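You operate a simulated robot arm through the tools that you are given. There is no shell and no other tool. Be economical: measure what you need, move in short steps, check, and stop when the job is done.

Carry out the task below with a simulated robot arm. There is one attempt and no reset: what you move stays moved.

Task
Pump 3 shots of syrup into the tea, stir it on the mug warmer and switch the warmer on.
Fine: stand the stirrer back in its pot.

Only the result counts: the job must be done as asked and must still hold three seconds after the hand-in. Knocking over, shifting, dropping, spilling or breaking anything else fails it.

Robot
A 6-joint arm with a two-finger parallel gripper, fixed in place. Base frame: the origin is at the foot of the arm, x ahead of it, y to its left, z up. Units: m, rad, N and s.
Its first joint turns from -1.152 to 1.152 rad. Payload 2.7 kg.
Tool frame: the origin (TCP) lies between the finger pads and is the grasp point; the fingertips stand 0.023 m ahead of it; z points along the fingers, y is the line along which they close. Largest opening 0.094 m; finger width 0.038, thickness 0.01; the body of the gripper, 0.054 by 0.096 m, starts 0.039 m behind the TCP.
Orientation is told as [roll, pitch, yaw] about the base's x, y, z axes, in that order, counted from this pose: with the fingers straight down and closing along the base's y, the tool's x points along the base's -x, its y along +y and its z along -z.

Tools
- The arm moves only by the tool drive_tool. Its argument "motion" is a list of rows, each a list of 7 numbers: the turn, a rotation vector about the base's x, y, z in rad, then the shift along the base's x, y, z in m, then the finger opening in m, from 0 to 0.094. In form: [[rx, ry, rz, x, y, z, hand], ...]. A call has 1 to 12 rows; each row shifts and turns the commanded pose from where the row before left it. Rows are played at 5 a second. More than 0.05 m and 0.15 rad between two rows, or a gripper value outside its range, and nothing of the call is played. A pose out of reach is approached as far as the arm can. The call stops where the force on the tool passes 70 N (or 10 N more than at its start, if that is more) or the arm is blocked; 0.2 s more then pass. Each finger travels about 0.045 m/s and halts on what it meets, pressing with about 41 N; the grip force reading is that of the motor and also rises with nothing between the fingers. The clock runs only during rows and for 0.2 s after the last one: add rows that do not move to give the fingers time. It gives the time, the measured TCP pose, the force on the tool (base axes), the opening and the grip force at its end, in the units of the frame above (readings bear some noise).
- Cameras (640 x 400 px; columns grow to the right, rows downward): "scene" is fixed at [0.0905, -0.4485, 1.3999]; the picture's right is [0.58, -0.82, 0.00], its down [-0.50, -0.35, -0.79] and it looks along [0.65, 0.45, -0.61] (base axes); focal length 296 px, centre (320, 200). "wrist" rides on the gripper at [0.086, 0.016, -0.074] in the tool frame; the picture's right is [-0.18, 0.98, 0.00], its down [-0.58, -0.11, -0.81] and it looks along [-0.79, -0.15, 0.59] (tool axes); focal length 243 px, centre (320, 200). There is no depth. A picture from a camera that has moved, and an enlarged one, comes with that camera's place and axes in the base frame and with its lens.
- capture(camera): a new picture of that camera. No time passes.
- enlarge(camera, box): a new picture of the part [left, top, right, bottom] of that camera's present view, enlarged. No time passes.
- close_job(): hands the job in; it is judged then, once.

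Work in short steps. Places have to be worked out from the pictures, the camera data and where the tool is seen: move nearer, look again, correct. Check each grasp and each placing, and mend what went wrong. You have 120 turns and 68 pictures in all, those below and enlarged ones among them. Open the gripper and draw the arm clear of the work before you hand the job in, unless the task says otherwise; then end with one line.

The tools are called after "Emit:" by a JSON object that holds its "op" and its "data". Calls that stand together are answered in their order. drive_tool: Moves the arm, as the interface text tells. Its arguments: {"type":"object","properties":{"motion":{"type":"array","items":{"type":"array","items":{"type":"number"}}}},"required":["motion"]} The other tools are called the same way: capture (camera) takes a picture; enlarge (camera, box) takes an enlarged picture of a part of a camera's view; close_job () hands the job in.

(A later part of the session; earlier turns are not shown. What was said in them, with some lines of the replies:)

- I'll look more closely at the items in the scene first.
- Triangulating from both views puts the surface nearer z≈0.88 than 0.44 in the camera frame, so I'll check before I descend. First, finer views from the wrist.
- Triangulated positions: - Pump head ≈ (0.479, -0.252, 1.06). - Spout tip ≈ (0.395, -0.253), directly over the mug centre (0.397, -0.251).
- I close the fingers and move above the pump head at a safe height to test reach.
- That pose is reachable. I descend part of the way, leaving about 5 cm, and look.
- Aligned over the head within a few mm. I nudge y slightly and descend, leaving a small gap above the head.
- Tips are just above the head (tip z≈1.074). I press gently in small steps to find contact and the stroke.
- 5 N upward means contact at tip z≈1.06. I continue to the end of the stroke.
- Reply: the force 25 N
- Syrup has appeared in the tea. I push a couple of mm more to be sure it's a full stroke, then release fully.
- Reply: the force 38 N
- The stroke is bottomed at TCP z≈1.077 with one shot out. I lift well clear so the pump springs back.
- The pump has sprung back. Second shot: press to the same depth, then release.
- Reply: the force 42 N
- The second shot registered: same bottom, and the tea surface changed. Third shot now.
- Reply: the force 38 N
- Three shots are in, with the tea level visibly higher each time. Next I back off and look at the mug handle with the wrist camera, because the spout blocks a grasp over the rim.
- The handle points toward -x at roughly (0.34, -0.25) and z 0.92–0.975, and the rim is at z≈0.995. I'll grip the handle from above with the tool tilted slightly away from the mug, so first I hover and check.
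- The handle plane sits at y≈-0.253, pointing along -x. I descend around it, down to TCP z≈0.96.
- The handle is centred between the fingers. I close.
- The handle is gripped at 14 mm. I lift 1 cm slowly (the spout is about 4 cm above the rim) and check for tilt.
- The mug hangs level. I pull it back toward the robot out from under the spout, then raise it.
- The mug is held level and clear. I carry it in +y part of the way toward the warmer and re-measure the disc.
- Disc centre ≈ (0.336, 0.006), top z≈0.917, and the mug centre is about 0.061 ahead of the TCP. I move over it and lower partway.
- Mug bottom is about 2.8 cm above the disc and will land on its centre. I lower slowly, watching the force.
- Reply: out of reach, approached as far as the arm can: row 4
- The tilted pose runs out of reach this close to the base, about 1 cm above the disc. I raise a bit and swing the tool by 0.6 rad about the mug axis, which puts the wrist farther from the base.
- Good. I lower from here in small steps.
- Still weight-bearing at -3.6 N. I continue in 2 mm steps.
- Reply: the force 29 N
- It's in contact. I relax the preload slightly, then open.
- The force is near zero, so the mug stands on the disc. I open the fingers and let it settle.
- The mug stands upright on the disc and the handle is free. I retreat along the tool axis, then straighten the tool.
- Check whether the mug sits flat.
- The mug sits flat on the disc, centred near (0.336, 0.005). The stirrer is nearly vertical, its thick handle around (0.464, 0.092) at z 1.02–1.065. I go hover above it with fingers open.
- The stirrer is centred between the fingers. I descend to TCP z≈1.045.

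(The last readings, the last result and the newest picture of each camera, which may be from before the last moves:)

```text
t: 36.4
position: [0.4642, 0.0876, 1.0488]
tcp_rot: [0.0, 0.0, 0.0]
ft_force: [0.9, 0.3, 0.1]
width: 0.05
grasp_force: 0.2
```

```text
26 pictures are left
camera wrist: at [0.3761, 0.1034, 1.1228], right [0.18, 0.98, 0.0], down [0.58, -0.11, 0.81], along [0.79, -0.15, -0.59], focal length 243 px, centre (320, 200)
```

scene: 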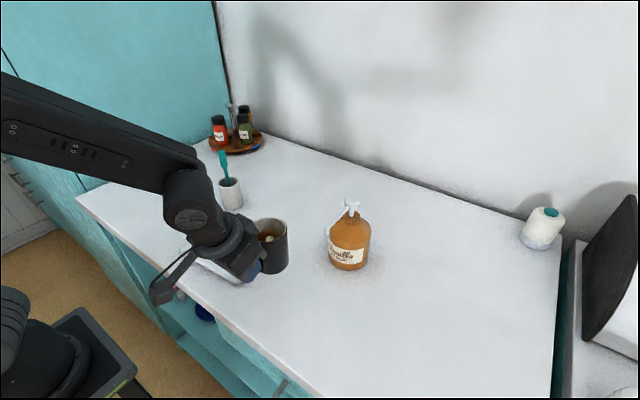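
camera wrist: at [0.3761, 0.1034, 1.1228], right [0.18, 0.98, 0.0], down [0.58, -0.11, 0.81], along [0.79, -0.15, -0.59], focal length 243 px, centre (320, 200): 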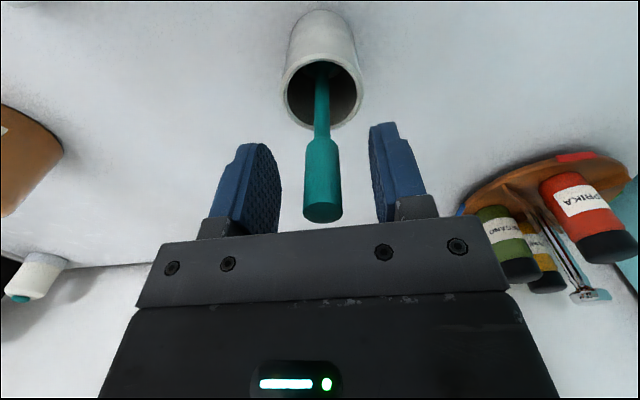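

The handle lies between the pads. I close, then lift a little to verify.

Emit:
{"op": "drive_tool", "data": {"motion": [[0, 0, 0, 0, 0, 0, 0.03], [0, 0, 0, 0, 0, 0, 0.015], [0, 0, 0, 0, 0, 0, 0], [0, 0, 0, 0, 0, 0, 0], [0, 0, 0, 0, 0, 0, 0]]}}

Emit:
{"op": "drive_tool", "data": {"motion": [[0, 0, 0, 0, 0, 0.02, 0], [0, 0, 0, 0, 0, 0.03, 0], [0, 0, 0, 0, 0, 0.035, 0], [0, 0, 0, 0, 0, 0.035, 0], [0, 0, 0, 0, 0, 0.03, 0], [0, 0, 0, 0, 0, 0.01, 0], [0, 0, 0, 0, 0, 0, 0]]}}

Emit:
{"op": "capture", "data": {"camera": "wrist"}}

Emit:
{"op": "enlarge", "data": {"camera": "scene", "box": [180, 60, 290, 220]}}

```text
t: 37.6
position: [0.463, 0.0886, 1.0499]
tcp_rot: [0.0, 0.0, -0.003]
ft_force: [-0.4, -0.5, 1.9]
width: 0.0151
grasp_force: 40.6
```

```text
t: 39.2
position: [0.4617, 0.0907, 1.2115]
tcp_rot: [0.001, -0.001, -0.001]
ft_force: [0.5, 0.3, -0.3]
width: 0.0149
grasp_force: 40.7
```

```text
25 pictures are left
camera wrist: at [0.375, 0.1053, 1.2854], right [0.18, 0.98, 0.0], down [0.58, -0.11, 0.81], along [0.79, -0.15, -0.59], focal length 243 px, centre (320, 200)
```

wrist: 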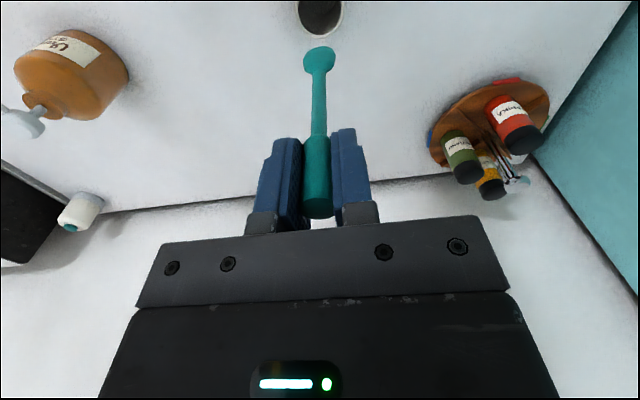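

```text
2.50 times, centred on (235, 140) of scene
camera zoom: at [0.0905, -0.4485, 1.3999], right [0.58, -0.82, 0.0], down [-0.5, -0.35, -0.79], along [0.65, 0.45, -0.61], focal length 740 px, centre (532, 350)
```

zoom: 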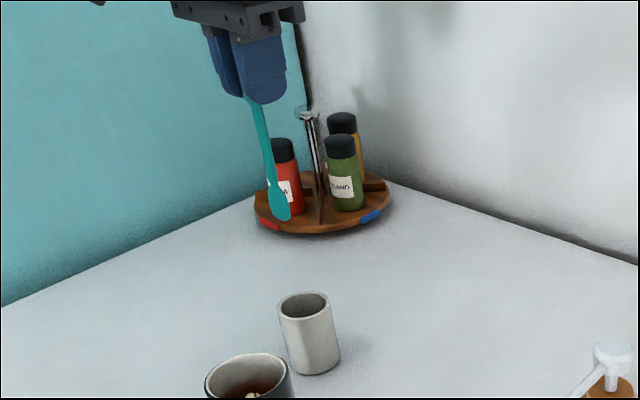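

The stirrer is held vertically, with its paddle tip about 0.14 m below the TCP. I move above the mug (0.336, 0.005).

Emit:
{"op": "drive_tool", "data": {"motion": [[0, 0, 0, -0.0252, -0.0171, 0, 0], [0, 0, 0, -0.0252, -0.0171, 0, 0], [0, 0, 0, -0.0252, -0.0171, 0, 0], [0, 0, 0, -0.0252, -0.0171, 0, 0], [0, 0, 0, -0.0252, -0.0171, 0, 0], [0, 0, 0, 0, 0, -0.03, 0], [0, 0, 0, 0, 0, 0, 0]]}}

Emit:
{"op": "enlarge", "data": {"camera": "scene", "box": [160, 110, 290, 260]}}

Emit:
{"op": "capture", "data": {"camera": "wrist"}}

```text
t: 40.8
position: [0.336, 0.0046, 1.1798]
tcp_rot: [0.001, 0.0, -0.001]
ft_force: [-1.2, 0.5, 0.0]
width: 0.015
grasp_force: 41.3
```

```text
2.67 times, centred on (225, 185) of scene
camera zoom: at [0.0905, -0.4485, 1.3999], right [0.58, -0.82, 0.0], down [-0.5, -0.35, -0.79], along [0.65, 0.45, -0.61], focal length 789 px, centre (573, 240)
```

zoom: 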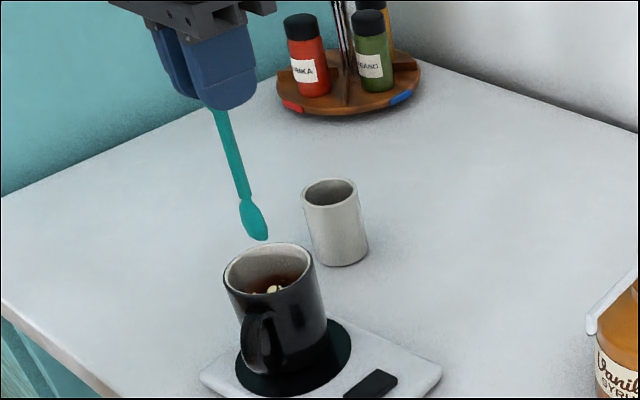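

```text
22 pictures are left
camera wrist: at [0.25, 0.0194, 1.254], right [0.18, 0.98, 0.0], down [0.58, -0.11, 0.81], along [0.79, -0.15, -0.59], focal length 243 px, centre (320, 200)
```

wrist: 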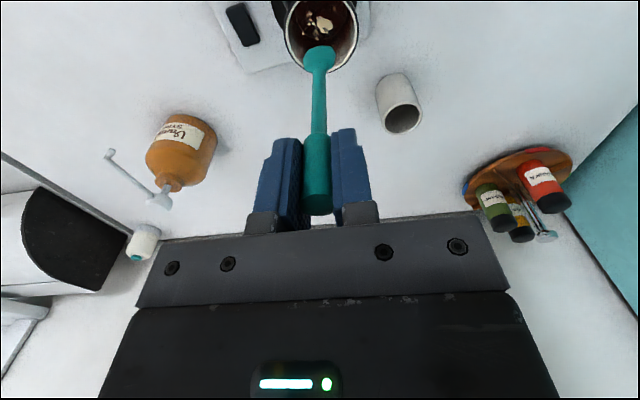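

The tip is lined up over the mug centre. I lower into the tea to TCP z≈1.085.

Emit:
{"op": "drive_tool", "data": {"motion": [[0, 0, 0, 0, 0, -0.02, 0], [0, 0, 0, 0, 0, -0.02, 0], [0, 0, 0, 0, 0, -0.02, 0], [0, 0, 0, 0, 0, -0.02, 0], [0, 0, 0, 0, 0, -0.015, 0], [0, 0, 0, 0, 0, 0, 0]]}}

Emit:
{"op": "enlarge", "data": {"camera": "scene", "box": [190, 150, 270, 250]}}

```text
t: 42.2
position: [0.3364, 0.0044, 1.084]
tcp_rot: [0.0, 0.0, -0.001]
ft_force: [-0.9, 0.3, -1.4]
width: 0.0156
grasp_force: 41.5
```

```text
4.00 times, centred on (230, 200) of scene
camera zoom: at [0.0905, -0.4485, 1.3999], right [0.58, -0.82, 0.0], down [-0.5, -0.35, -0.79], along [0.65, 0.45, -0.61], focal length 1184 px, centre (680, 200)
```

zoom: 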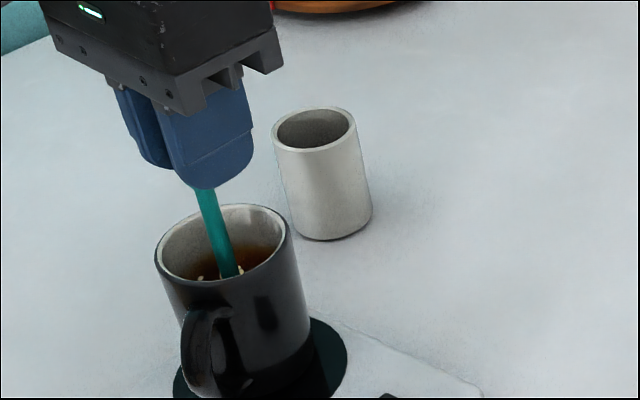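

The paddle is in the tea. I stir in circles of 1 cm radius, starting with one turn and watching the force.

Emit:
{"op": "drive_tool", "data": {"motion": [[0, 0, 0, 0.01, 0, 0, 0], [0, 0, 0, -0.0029, 0.0071, 0, 0], [0, 0, 0, -0.0071, 0.0029, 0, 0], [0, 0, 0, -0.0071, -0.0029, 0, 0], [0, 0, 0, -0.0029, -0.0071, 0, 0], [0, 0, 0, 0.0029, -0.0071, 0, 0], [0, 0, 0, 0.0071, -0.0029, 0, 0], [0, 0, 0, 0.0071, 0.0029, 0, 0], [0, 0, 0, 0.0029, 0.0071, 0, 0]]}}

Emit:
{"op": "enlarge", "data": {"camera": "scene", "box": [190, 150, 270, 250]}}

```text
t: 44.2
position: [0.3476, 0.0037, 1.0842]
tcp_rot: [0.0, 0.001, 0.001]
ft_force: [0.0, 0.5, -1.0]
width: 0.0155
grasp_force: 40.8
```

```text
4.00 times, centred on (230, 200) of scene
camera zoom: at [0.0905, -0.4485, 1.3999], right [0.58, -0.82, 0.0], down [-0.5, -0.35, -0.79], along [0.65, 0.45, -0.61], focal length 1184 px, centre (680, 200)
```

zoom: 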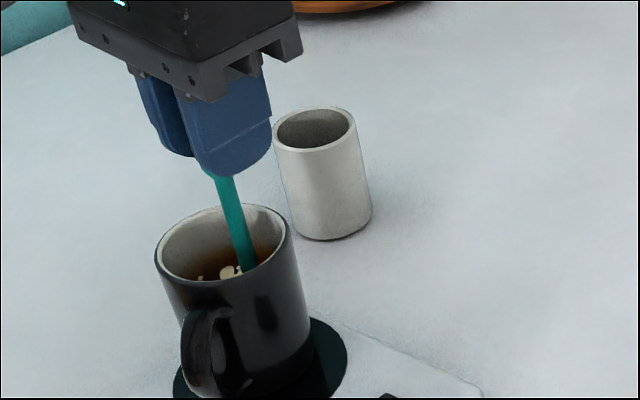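

No contact forces, and the mug hasn't moved. I continue with more turns.

Emit:
{"op": "drive_tool", "data": {"motion": [[0, 0, 0, -0.0029, 0.0071, 0, 0], [0, 0, 0, -0.0071, 0.0029, 0, 0], [0, 0, 0, -0.0071, -0.0029, 0, 0], [0, 0, 0, -0.0029, -0.0071, 0, 0], [0, 0, 0, 0.0029, -0.0071, 0, 0], [0, 0, 0, 0.0071, -0.0029, 0, 0], [0, 0, 0, 0.0071, 0.0029, 0, 0], [0, 0, 0, 0.0029, 0.0071, 0, 0]]}}

Emit:
{"op": "drive_tool", "data": {"motion": [[0, 0, 0, -0.0029, 0.0071, 0, 0], [0, 0, 0, -0.0071, 0.0029, 0, 0], [0, 0, 0, -0.0071, -0.0029, 0, 0], [0, 0, 0, -0.0029, -0.0071, 0, 0], [0, 0, 0, 0.0029, -0.0071, 0, 0], [0, 0, 0, 0.0071, -0.0029, 0, 0], [0, 0, 0, 0.0071, 0.0029, 0, 0], [0, 0, 0, 0.0029, 0.0071, 0, 0]]}}

Emit:
{"op": "drive_tool", "data": {"motion": [[0, 0, 0, -0.0029, 0.0071, 0, 0], [0, 0, 0, -0.0071, 0.0029, 0, 0], [0, 0, 0, -0.0071, -0.0029, 0, 0], [0, 0, 0, -0.0029, -0.0071, 0, 0], [0, 0, 0, 0.0029, -0.0071, 0, 0], [0, 0, 0, 0.0071, -0.0029, 0, 0], [0, 0, 0, 0.0071, 0.0029, 0, 0], [0, 0, 0, 0.0029, 0.0071, 0, 0]]}}

Emit:
{"op": "enlarge", "data": {"camera": "scene", "box": [190, 150, 270, 250]}}

```text
t: 46.0
position: [0.3465, 0.0034, 1.0834]
tcp_rot: [0.001, -0.001, 0.001]
ft_force: [0.2, 0.6, -0.6]
width: 0.0151
grasp_force: 40.8
```

```text
t: 47.8
position: [0.3468, 0.0049, 1.0857]
tcp_rot: [0.0, 0.001, 0.0]
ft_force: [0.1, -0.1, 0.1]
width: 0.0152
grasp_force: 40.5
```

```text
t: 49.6
position: [0.3465, 0.0034, 1.0843]
tcp_rot: [0.001, 0.001, 0.002]
ft_force: [0.2, -0.1, 0.1]
width: 0.016
grasp_force: 40.8
```

```text
4.00 times, centred on (230, 200) of scene
camera zoom: at [0.0905, -0.4485, 1.3999], right [0.58, -0.82, 0.0], down [-0.5, -0.35, -0.79], along [0.65, 0.45, -0.61], focal length 1184 px, centre (680, 200)
```

zoom: 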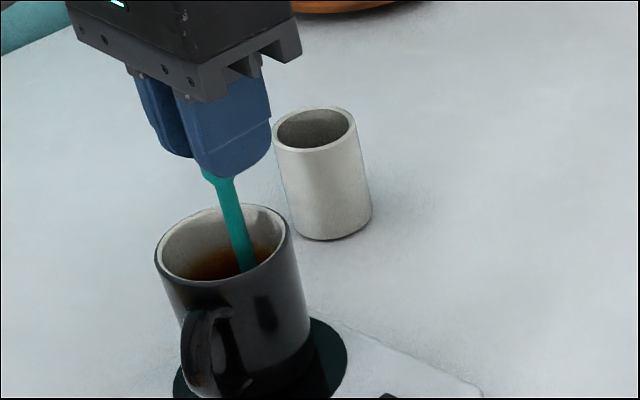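

The syrup blobs have dissolved, so it's stirred. I return to centre and lift straight out.

Emit:
{"op": "drive_tool", "data": {"motion": [[0, 0, 0, -0.0105, 0.001, 0, 0], [0, 0, 0, 0, 0, 0.02, 0], [0, 0, 0, 0, 0, 0.03, 0], [0, 0, 0, 0, 0, 0.03, 0], [0, 0, 0, 0, 0, 0.03, 0], [0, 0, 0, 0, 0, 0.025, 0], [0, 0, 0, 0, 0, 0, 0]]}}

Emit:
{"op": "capture", "data": {"camera": "wrist"}}

Emit:
{"op": "enlarge", "data": {"camera": "scene", "box": [160, 90, 290, 240]}}

```text
t: 51.2
position: [0.3377, 0.0056, 1.2176]
tcp_rot: [-0.001, 0.0, 0.001]
ft_force: [-0.6, -1.1, -0.7]
width: 0.0151
grasp_force: 40.7
```

```text
18 pictures are left
camera wrist: at [0.2505, 0.0207, 1.2927], right [0.18, 0.98, 0.0], down [0.58, -0.11, 0.81], along [0.79, -0.15, -0.59], focal length 243 px, centre (320, 200)
```

wrist: 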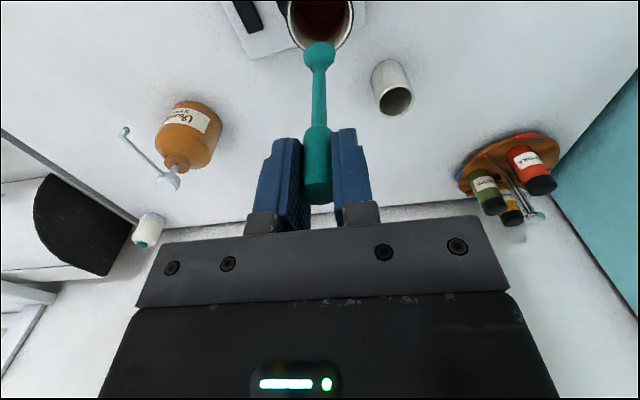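

```text
2.67 times, centred on (225, 165) of scene
camera zoom: at [0.0905, -0.4485, 1.3999], right [0.58, -0.82, 0.0], down [-0.5, -0.35, -0.79], along [0.65, 0.45, -0.61], focal length 789 px, centre (573, 293)
```

zoom: 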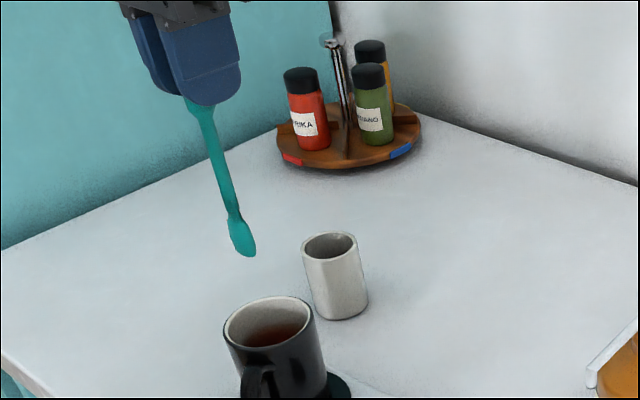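

The tea is uniform now. The stirrer slipped about 1 cm down in the grip but is still vertical. I move above the pot and check alignment.

Emit:
{"op": "drive_tool", "data": {"motion": [[0, 0, 0, 0.0251, 0.017, 0, 0], [0, 0, 0, 0.0251, 0.017, 0, 0], [0, 0, 0, 0.0251, 0.017, 0, 0], [0, 0, 0, 0.0251, 0.017, 0, 0], [0, 0, 0, 0.0251, 0.017, 0, 0], [0, 0, 0, 0, 0, -0.03, 0], [0, 0, 0, 0, 0, -0.015, 0], [0, 0, 0, 0, 0, 0, 0]]}}

Emit:
{"op": "capture", "data": {"camera": "wrist"}}

Emit:
{"op": "enlarge", "data": {"camera": "scene", "box": [190, 110, 290, 230]}}

```text
t: 53.0
position: [0.4601, 0.0905, 1.1746]
tcp_rot: [0.001, 0.0, -0.001]
ft_force: [0.1, 0.2, 0.2]
width: 0.0157
grasp_force: 40.8
```

```text
16 pictures are left
camera wrist: at [0.3741, 0.1055, 1.2485], right [0.18, 0.98, 0.0], down [0.58, -0.11, 0.81], along [0.79, -0.15, -0.59], focal length 243 px, centre (320, 200)
```

wrist: 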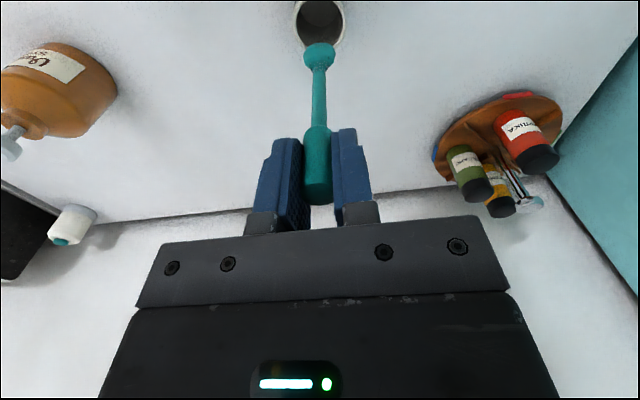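

```text
3.33 times, centred on (240, 170) of scene
camera zoom: at [0.0905, -0.4485, 1.3999], right [0.58, -0.82, 0.0], down [-0.5, -0.35, -0.79], along [0.65, 0.45, -0.61], focal length 986 px, centre (587, 300)
```

zoom: 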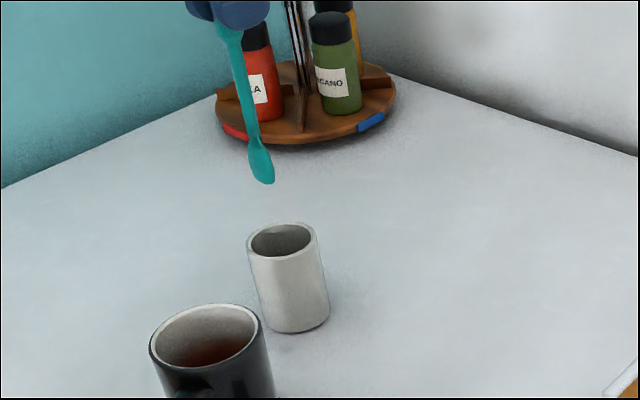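

Aligned with the pot opening within ~2 mm. I lower the stirrer into the pot.

Emit:
{"op": "drive_tool", "data": {"motion": [[0, 0, 0, 0.001, -0.001, -0.02, 0], [0, 0, 0, 0, 0, -0.02, 0], [0, 0, 0, 0, 0, -0.02, 0], [0, 0, 0, 0, 0, -0.02, 0], [0, 0, 0, 0, 0, -0.015, 0], [0, 0, 0, 0, 0, -0.008, 0], [0, 0, 0, 0, 0, 0, 0]]}}

Emit:
{"op": "capture", "data": {"camera": "wrist"}}

```text
t: 54.6
position: [0.4606, 0.0897, 1.0714]
tcp_rot: [-0.002, 0.0, 0.0]
ft_force: [0.4, 1.7, -0.2]
width: 0.0156
grasp_force: 41.3
```

```text
14 pictures are left
camera wrist: at [0.3743, 0.1048, 1.1458], right [0.18, 0.98, 0.0], down [0.58, -0.11, 0.81], along [0.79, -0.15, -0.59], focal length 243 px, centre (320, 200)
```

wrist: 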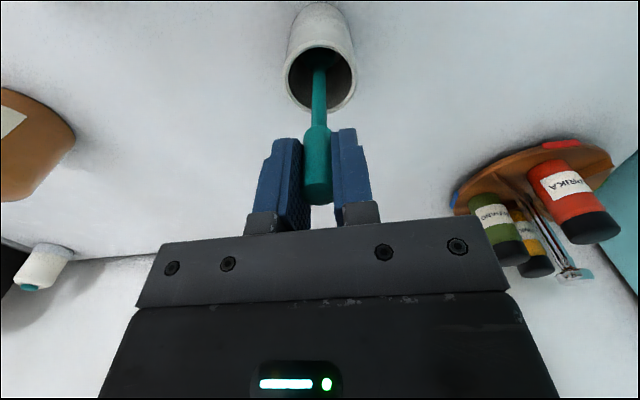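

It's inside the pot with no contact yet. I lower by millimetres until the floor is felt.

Emit:
{"op": "drive_tool", "data": {"motion": [[0, 0, 0, 0, 0, -0.003, 0], [0, 0, 0, 0, 0, -0.003, 0], [0, 0, 0, 0, 0, -0.002, 0], [0, 0, 0, 0, 0, 0, 0]]}}

```text
t: 55.6
position: [0.4617, 0.0892, 1.064]
tcp_rot: [-0.001, 0.001, 0.0]
ft_force: [0.2, -0.3, 0.9]
width: 0.0151
grasp_force: 41.0
```

Emit:
{"op": "drive_tool", "data": {"motion": [[0, 0, 0, 0, 0, -0.002, 0], [0, 0, 0, 0, 0, -0.002, 0], [0, 0, 0, 0, 0, 0, 0]]}}

```text
t: 56.4
position: [0.4624, 0.0887, 1.0594]
tcp_rot: [0.0, -0.001, 0.001]
ft_force: [-0.2, -0.1, 0.0]
width: 0.0152
grasp_force: 41.1
```

Still free. A few mm more.

Emit:
{"op": "drive_tool", "data": {"motion": [[0, 0, 0, 0, 0, -0.002, 0], [0, 0, 0, 0, 0, -0.002, 0], [0, 0, 0, 0, 0, -0.002, 0], [0, 0, 0, 0, 0, 0, 0]]}}

```text
t: 57.4
position: [0.4642, 0.0894, 1.0569]
tcp_rot: [0.002, -0.012, 0.0]
ft_force: [0.8, -0.7, 35.0]
width: 0.0154
grasp_force: 41.5
```

The floor is reached. I relax by 3 mm, open gently and rise.

Emit:
{"op": "drive_tool", "data": {"motion": [[0, 0, 0, 0, 0, 0.003, 0], [0, 0, 0, 0, 0, 0, 0.02], [0, 0, 0, 0, 0, 0, 0.03], [0, 0, 0, 0, 0, 0, 0.045], [0, 0, 0, 0, 0, 0, 0.055], [0, 0, 0, 0, 0, 0, 0.055]]}}

Emit:
{"op": "capture", "data": {"camera": "wrist"}}

```text
t: 58.8
position: [0.4606, 0.0893, 1.0559]
tcp_rot: [0.001, -0.001, 0.0]
ft_force: [0.1, -0.5, -0.1]
width: 0.0549
grasp_force: 0.0
```

```text
13 pictures are left
camera wrist: at [0.3752, 0.1046, 1.131], right [0.18, 0.98, 0.0], down [0.58, -0.11, 0.81], along [0.79, -0.15, -0.59], focal length 243 px, centre (320, 200)
```

wrist: 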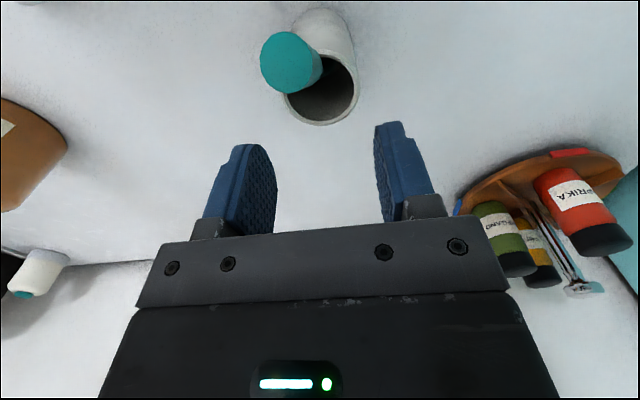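

The stirrer leaned over toward the robot but appears to be in the pot. I rise straight up and look.

Emit:
{"op": "drive_tool", "data": {"motion": [[0, 0, 0, 0, 0, 0.03, 0.055], [0, 0, 0, 0, 0, 0.04, 0.055], [0, 0, 0, 0, 0, 0.04, 0.055], [0, 0, 0, 0, 0, 0, 0.055]]}}

Emit:
{"op": "enlarge", "data": {"camera": "scene", "box": [180, 130, 290, 270]}}

```text
t: 59.8
position: [0.4635, 0.0911, 1.1678]
tcp_rot: [0.001, 0.0, -0.001]
ft_force: [0.0, -0.5, 0.3]
width: 0.0551
grasp_force: 0.0
```

```text
2.86 times, centred on (235, 200) of scene
camera zoom: at [0.0905, -0.4485, 1.3999], right [0.58, -0.82, 0.0], down [-0.5, -0.35, -0.79], along [0.65, 0.45, -0.61], focal length 845 px, centre (563, 200)
```

zoom: 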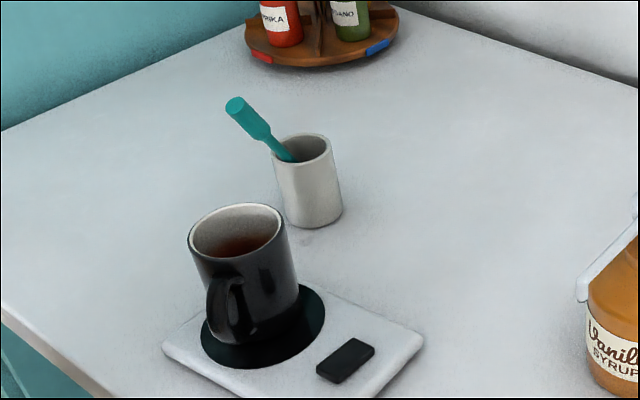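

The stirrer stands leaning in its pot, and the pot hasn't moved. Next is the warmer's switch, near (0.341, -0.081, 0.93). I close the fingers and hover there.

Emit:
{"op": "drive_tool", "data": {"motion": [[0, 0, 0, -0.022, -0.03, 0, 0.05], [0, 0, 0, -0.022, -0.03, 0, 0.03], [0, 0, 0, -0.022, -0.03, 0, 0.01], [0, 0, 0, -0.022, -0.03, 0, 0], [0, 0, 0, -0.022, -0.03, 0, 0], [0, 0, 0, -0.018, -0.025, 0, 0], [0, 0, 0, 0, 0, -0.035, 0], [0, 0, 0, 0, 0, -0.035, 0], [0, 0, 0, 0, 0, 0, 0]]}}

Emit:
{"op": "capture", "data": {"camera": "wrist"}}

Emit:
{"op": "enlarge", "data": {"camera": "scene", "box": [190, 160, 290, 290]}}

```text
t: 61.8
position: [0.336, -0.088, 1.0944]
tcp_rot: [0.0, -0.001, 0.0]
ft_force: [0.9, -0.1, -0.1]
width: 0.0001
grasp_force: 40.8
```

```text
11 pictures are left
camera wrist: at [0.2486, -0.072, 1.1698], right [0.18, 0.98, 0.0], down [0.58, -0.11, 0.81], along [0.79, -0.15, -0.59], focal length 243 px, centre (320, 200)
```

wrist: 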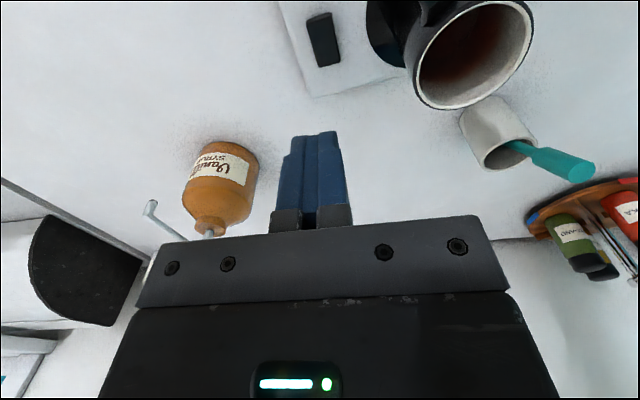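

```text
3.08 times, centred on (240, 225) of scene
camera zoom: at [0.0905, -0.4485, 1.3999], right [0.58, -0.82, 0.0], down [-0.5, -0.35, -0.79], along [0.65, 0.45, -0.61], focal length 910 px, centre (566, 123)
```

zoom: 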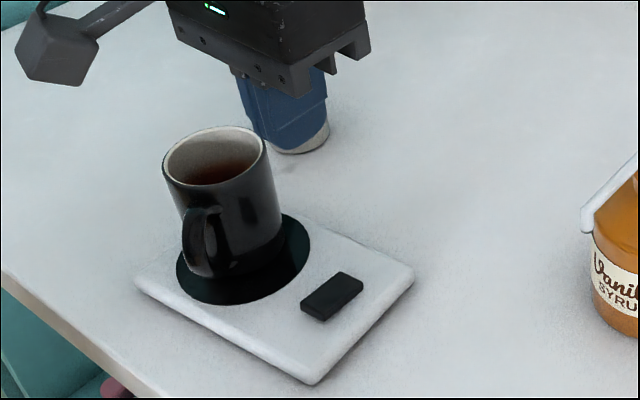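

Let me look at the switch up close to see how it works.

Emit:
{"op": "enlarge", "data": {"camera": "wrist", "box": [270, 0, 400, 100]}}

Emit:
{"op": "enlarge", "data": {"camera": "scene", "box": [220, 235, 265, 275]}}

```text
4.00 times, centred on (335, 50) of wrist
camera zoom: at [0.2486, -0.072, 1.1698], right [0.18, 0.98, 0.0], down [0.58, -0.11, 0.81], along [0.79, -0.15, -0.59], focal length 970 px, centre (260, 800)
```

zoom: 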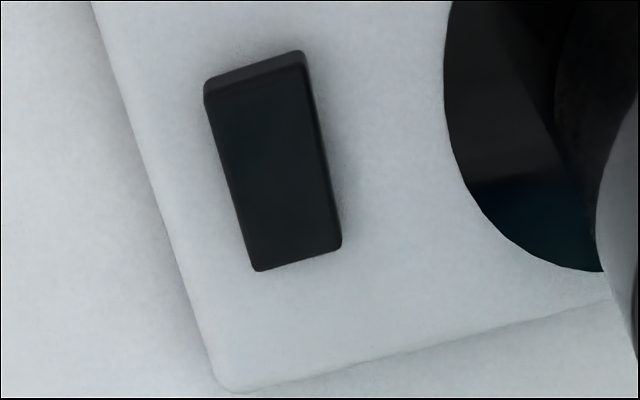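

```text
10.00 times, centred on (242, 255) of scene
camera zoom: at [0.0905, -0.4485, 1.3999], right [0.58, -0.82, 0.0], down [-0.5, -0.35, -0.79], along [0.65, 0.45, -0.61], focal length 2959 px, centre (1095, -350)
```

zoom: 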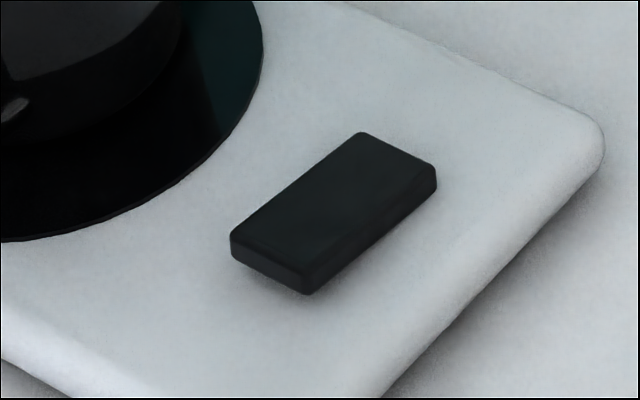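

The switch is a rocker along x. Its edge slopes suggest the +x end is down and the robot-side (-x) end is raised, so pressing the -x end should turn it on. I yaw the tool 90° so the closed fingers are narrow along x and the body clears the mug.

Emit:
{"op": "drive_tool", "data": {"motion": [[0, 0, 0.143, 0, 0, 0, 0], [0, 0, 0.143, 0, 0, 0, 0], [0, 0, 0.143, 0, 0, 0, 0], [0, 0, 0.143, 0, 0, 0, 0], [0, 0, 0.143, 0, 0, 0, 0], [0, 0, 0.143, 0, 0, 0, 0], [0, 0, 0.143, 0, 0, 0, 0], [0, 0, 0.143, 0, 0, 0, 0], [0, 0, 0.143, 0, 0, 0, 0], [0, 0, 0.143, -0.005, 0, 0, 0], [0, 0, 0.141, -0.01, 0.002, 0, 0], [0, 0, 0, 0, 0, 0, 0]]}}

```text
t: 64.4
position: [0.319, -0.0843, 1.0963]
tcp_rot: [0.0, 0.0, 1.573]
ft_force: [0.4, 0.6, -0.2]
width: 0.0002
grasp_force: 41.1
```

In place. I descend to about 2 cm above the switch and check.

Emit:
{"op": "drive_tool", "data": {"motion": [[0, 0, 0, 0.002, 0, -0.03, 0], [0, 0, 0, 0, 0, -0.03, 0], [0, 0, 0, 0, 0, -0.03, 0], [0, 0, 0, 0, 0, -0.025, 0], [0, 0, 0, 0, 0, 0, 0]]}}

Emit:
{"op": "enlarge", "data": {"camera": "scene", "box": [200, 200, 290, 280]}}

Emit:
{"op": "capture", "data": {"camera": "wrist"}}

```text
t: 65.6
position: [0.3201, -0.0842, 0.9813]
tcp_rot: [-0.001, 0.0, 1.571]
ft_force: [0.1, -0.8, 0.1]
width: 0.0002
grasp_force: 41.2
```

```text
5.00 times, centred on (245, 240) of scene
camera zoom: at [0.0905, -0.4485, 1.3999], right [0.58, -0.82, 0.0], down [-0.5, -0.35, -0.79], along [0.65, 0.45, -0.61], focal length 1480 px, centre (695, 0)
```

zoom: 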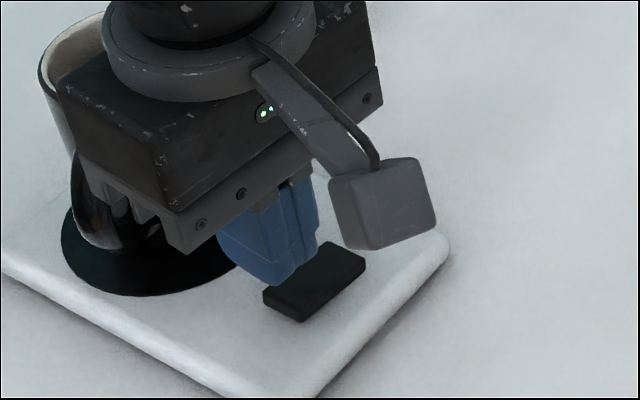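

```text
6 pictures are left
camera wrist: at [0.3044, -0.1713, 1.0564], right [-0.98, 0.18, 0.0], down [0.11, 0.58, 0.81], along [0.15, 0.79, -0.59], focal length 243 px, centre (320, 200)
```

wrist: 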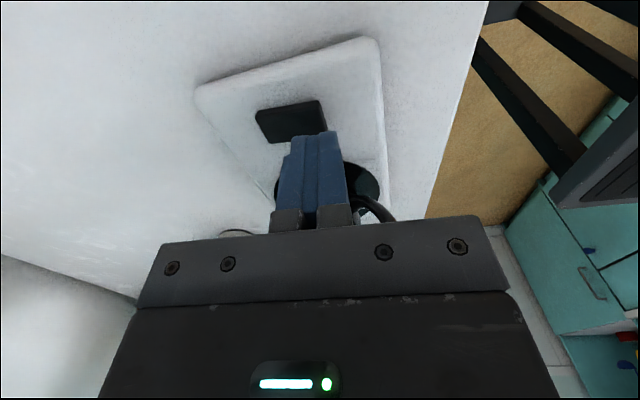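

The finger pair overlaps the raised -x end (x 0.32–0.33) and the body clears the mug. I press down gently.

Emit:
{"op": "drive_tool", "data": {"motion": [[0, 0, 0, 0.002, 0, -0.006, 0], [0, 0, 0, 0, 0, -0.006, 0], [0, 0, 0, 0, 0, -0.004, 0], [0, 0, 0, 0, 0, -0.003, 0], [0, 0, 0, 0, 0, 0, 0]]}}

```text
t: 66.8
position: [0.323, -0.0847, 0.9627]
tcp_rot: [0.0, 0.0, 1.57]
ft_force: [-0.4, 0.2, 0.6]
width: 0.0001
grasp_force: 41.0
```

Tip at z≈0.940, no contact yet. I continue in 2 mm steps.

Emit:
{"op": "drive_tool", "data": {"motion": [[0, 0, 0, 0, 0, -0.002, 0], [0, 0, 0, 0, 0, -0.002, 0], [0, 0, 0, 0, 0, -0.002, 0], [0, 0, 0, 0, 0, 0, 0]]}}

```text
t: 67.8
position: [0.3234, -0.0831, 0.9579]
tcp_rot: [-0.002, 0.002, 1.571]
ft_force: [-18.9, -1.2, 45.8]
width: 0.0001
grasp_force: 41.0
```

Firm contact at 46 N. I lift off and inspect whether the rocker moved.

Emit:
{"op": "drive_tool", "data": {"motion": [[0, 0, 0, 0, 0, 0.02, 0], [0, 0, 0, 0, 0, 0.04, 0], [0, 0, 0, -0.03, -0.01, 0.04, 0], [0, 0, 0, -0.04, -0.03, 0.0, 0], [0, 0, 0, -0.0, -0.03, 0.0, 0], [0, 0, 0, 0, 0, 0, 0]]}}

Emit:
{"op": "enlarge", "data": {"camera": "scene", "box": [190, 200, 280, 275]}}

```text
refused: row 3 steps farther than a row can; nothing moved
```

```text
5.33 times, centred on (235, 238) of scene
camera zoom: at [0.0895, -0.4484, 1.4], right [0.58, -0.82, 0.0], down [-0.5, -0.35, -0.79], along [0.65, 0.45, -0.61], focal length 1578 px, centre (773, 0)
```

zoom: 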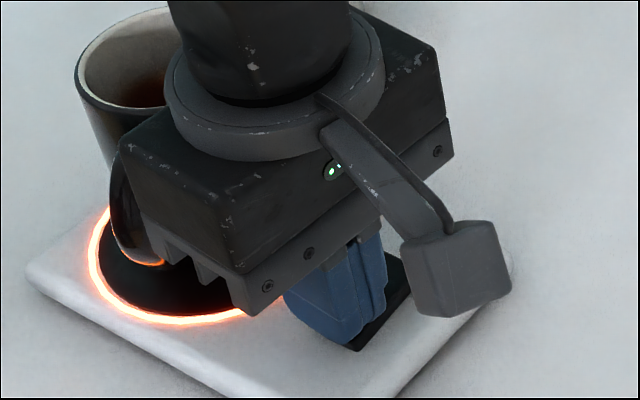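

The warmer ring glows, so it's on. The last move was refused for too large a step, so I lift off with smaller ones.

Emit:
{"op": "drive_tool", "data": {"motion": [[0, 0, 0, 0, 0, 0.015, 0], [0, 0, 0, 0, 0, 0.03, 0], [0, 0, 0, 0, 0, 0.04, 0], [0, 0, 0, 0, 0, 0.04, 0], [0, 0, 0, 0, -0.03, 0.03, 0], [0, 0, 0, 0, -0.035, 0.02, 0.02], [0, 0, 0, 0, -0.035, 0.02, 0.04], [0, 0, 0, 0, -0.035, 0, 0.06], [0, 0, 0, 0, 0, 0, 0.07], [0, 0, 0, 0, 0, 0, 0.08], [0, 0, 0, 0, 0, 0, 0.08]]}}

Emit:
{"op": "capture", "data": {"camera": "scene"}}

Emit:
{"op": "enlarge", "data": {"camera": "scene", "box": [170, 140, 290, 280]}}

```text
t: 70.2
position: [0.3252, -0.2195, 1.1526]
tcp_rot: [0.0, 0.001, 1.571]
ft_force: [0.1, -0.4, -0.1]
width: 0.0801
grasp_force: 0.1
```

```text
4 pictures are left
```

scene: 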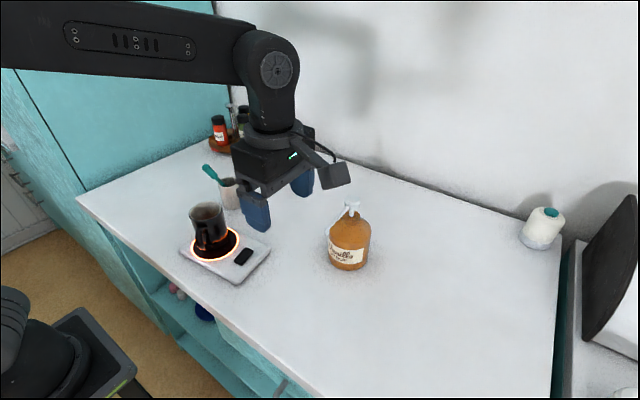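

```text
2.86 times, centred on (230, 210) of scene
camera zoom: at [0.0905, -0.4485, 1.3999], right [0.58, -0.82, 0.0], down [-0.5, -0.35, -0.79], along [0.65, 0.45, -0.61], focal length 845 px, centre (577, 171)
```

zoom: 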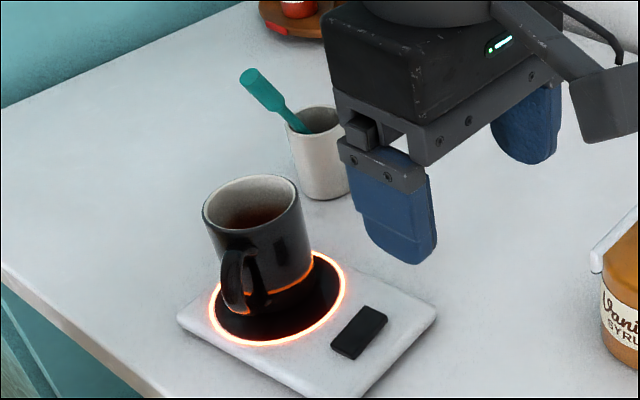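

The warmer stays on, the mug stands on it, the stirrer is in its pot, nothing else has moved, and the arm is clear with the gripper open. I hand the job in.

Emit:
{"op": "close_job", "data": {}}

```text
The job is handed in.
```

I pumped three shots of syrup into the tea, stirred it on the mug warmer and switched the warmer on; the stirrer is back in its pot, leaning against the rim.
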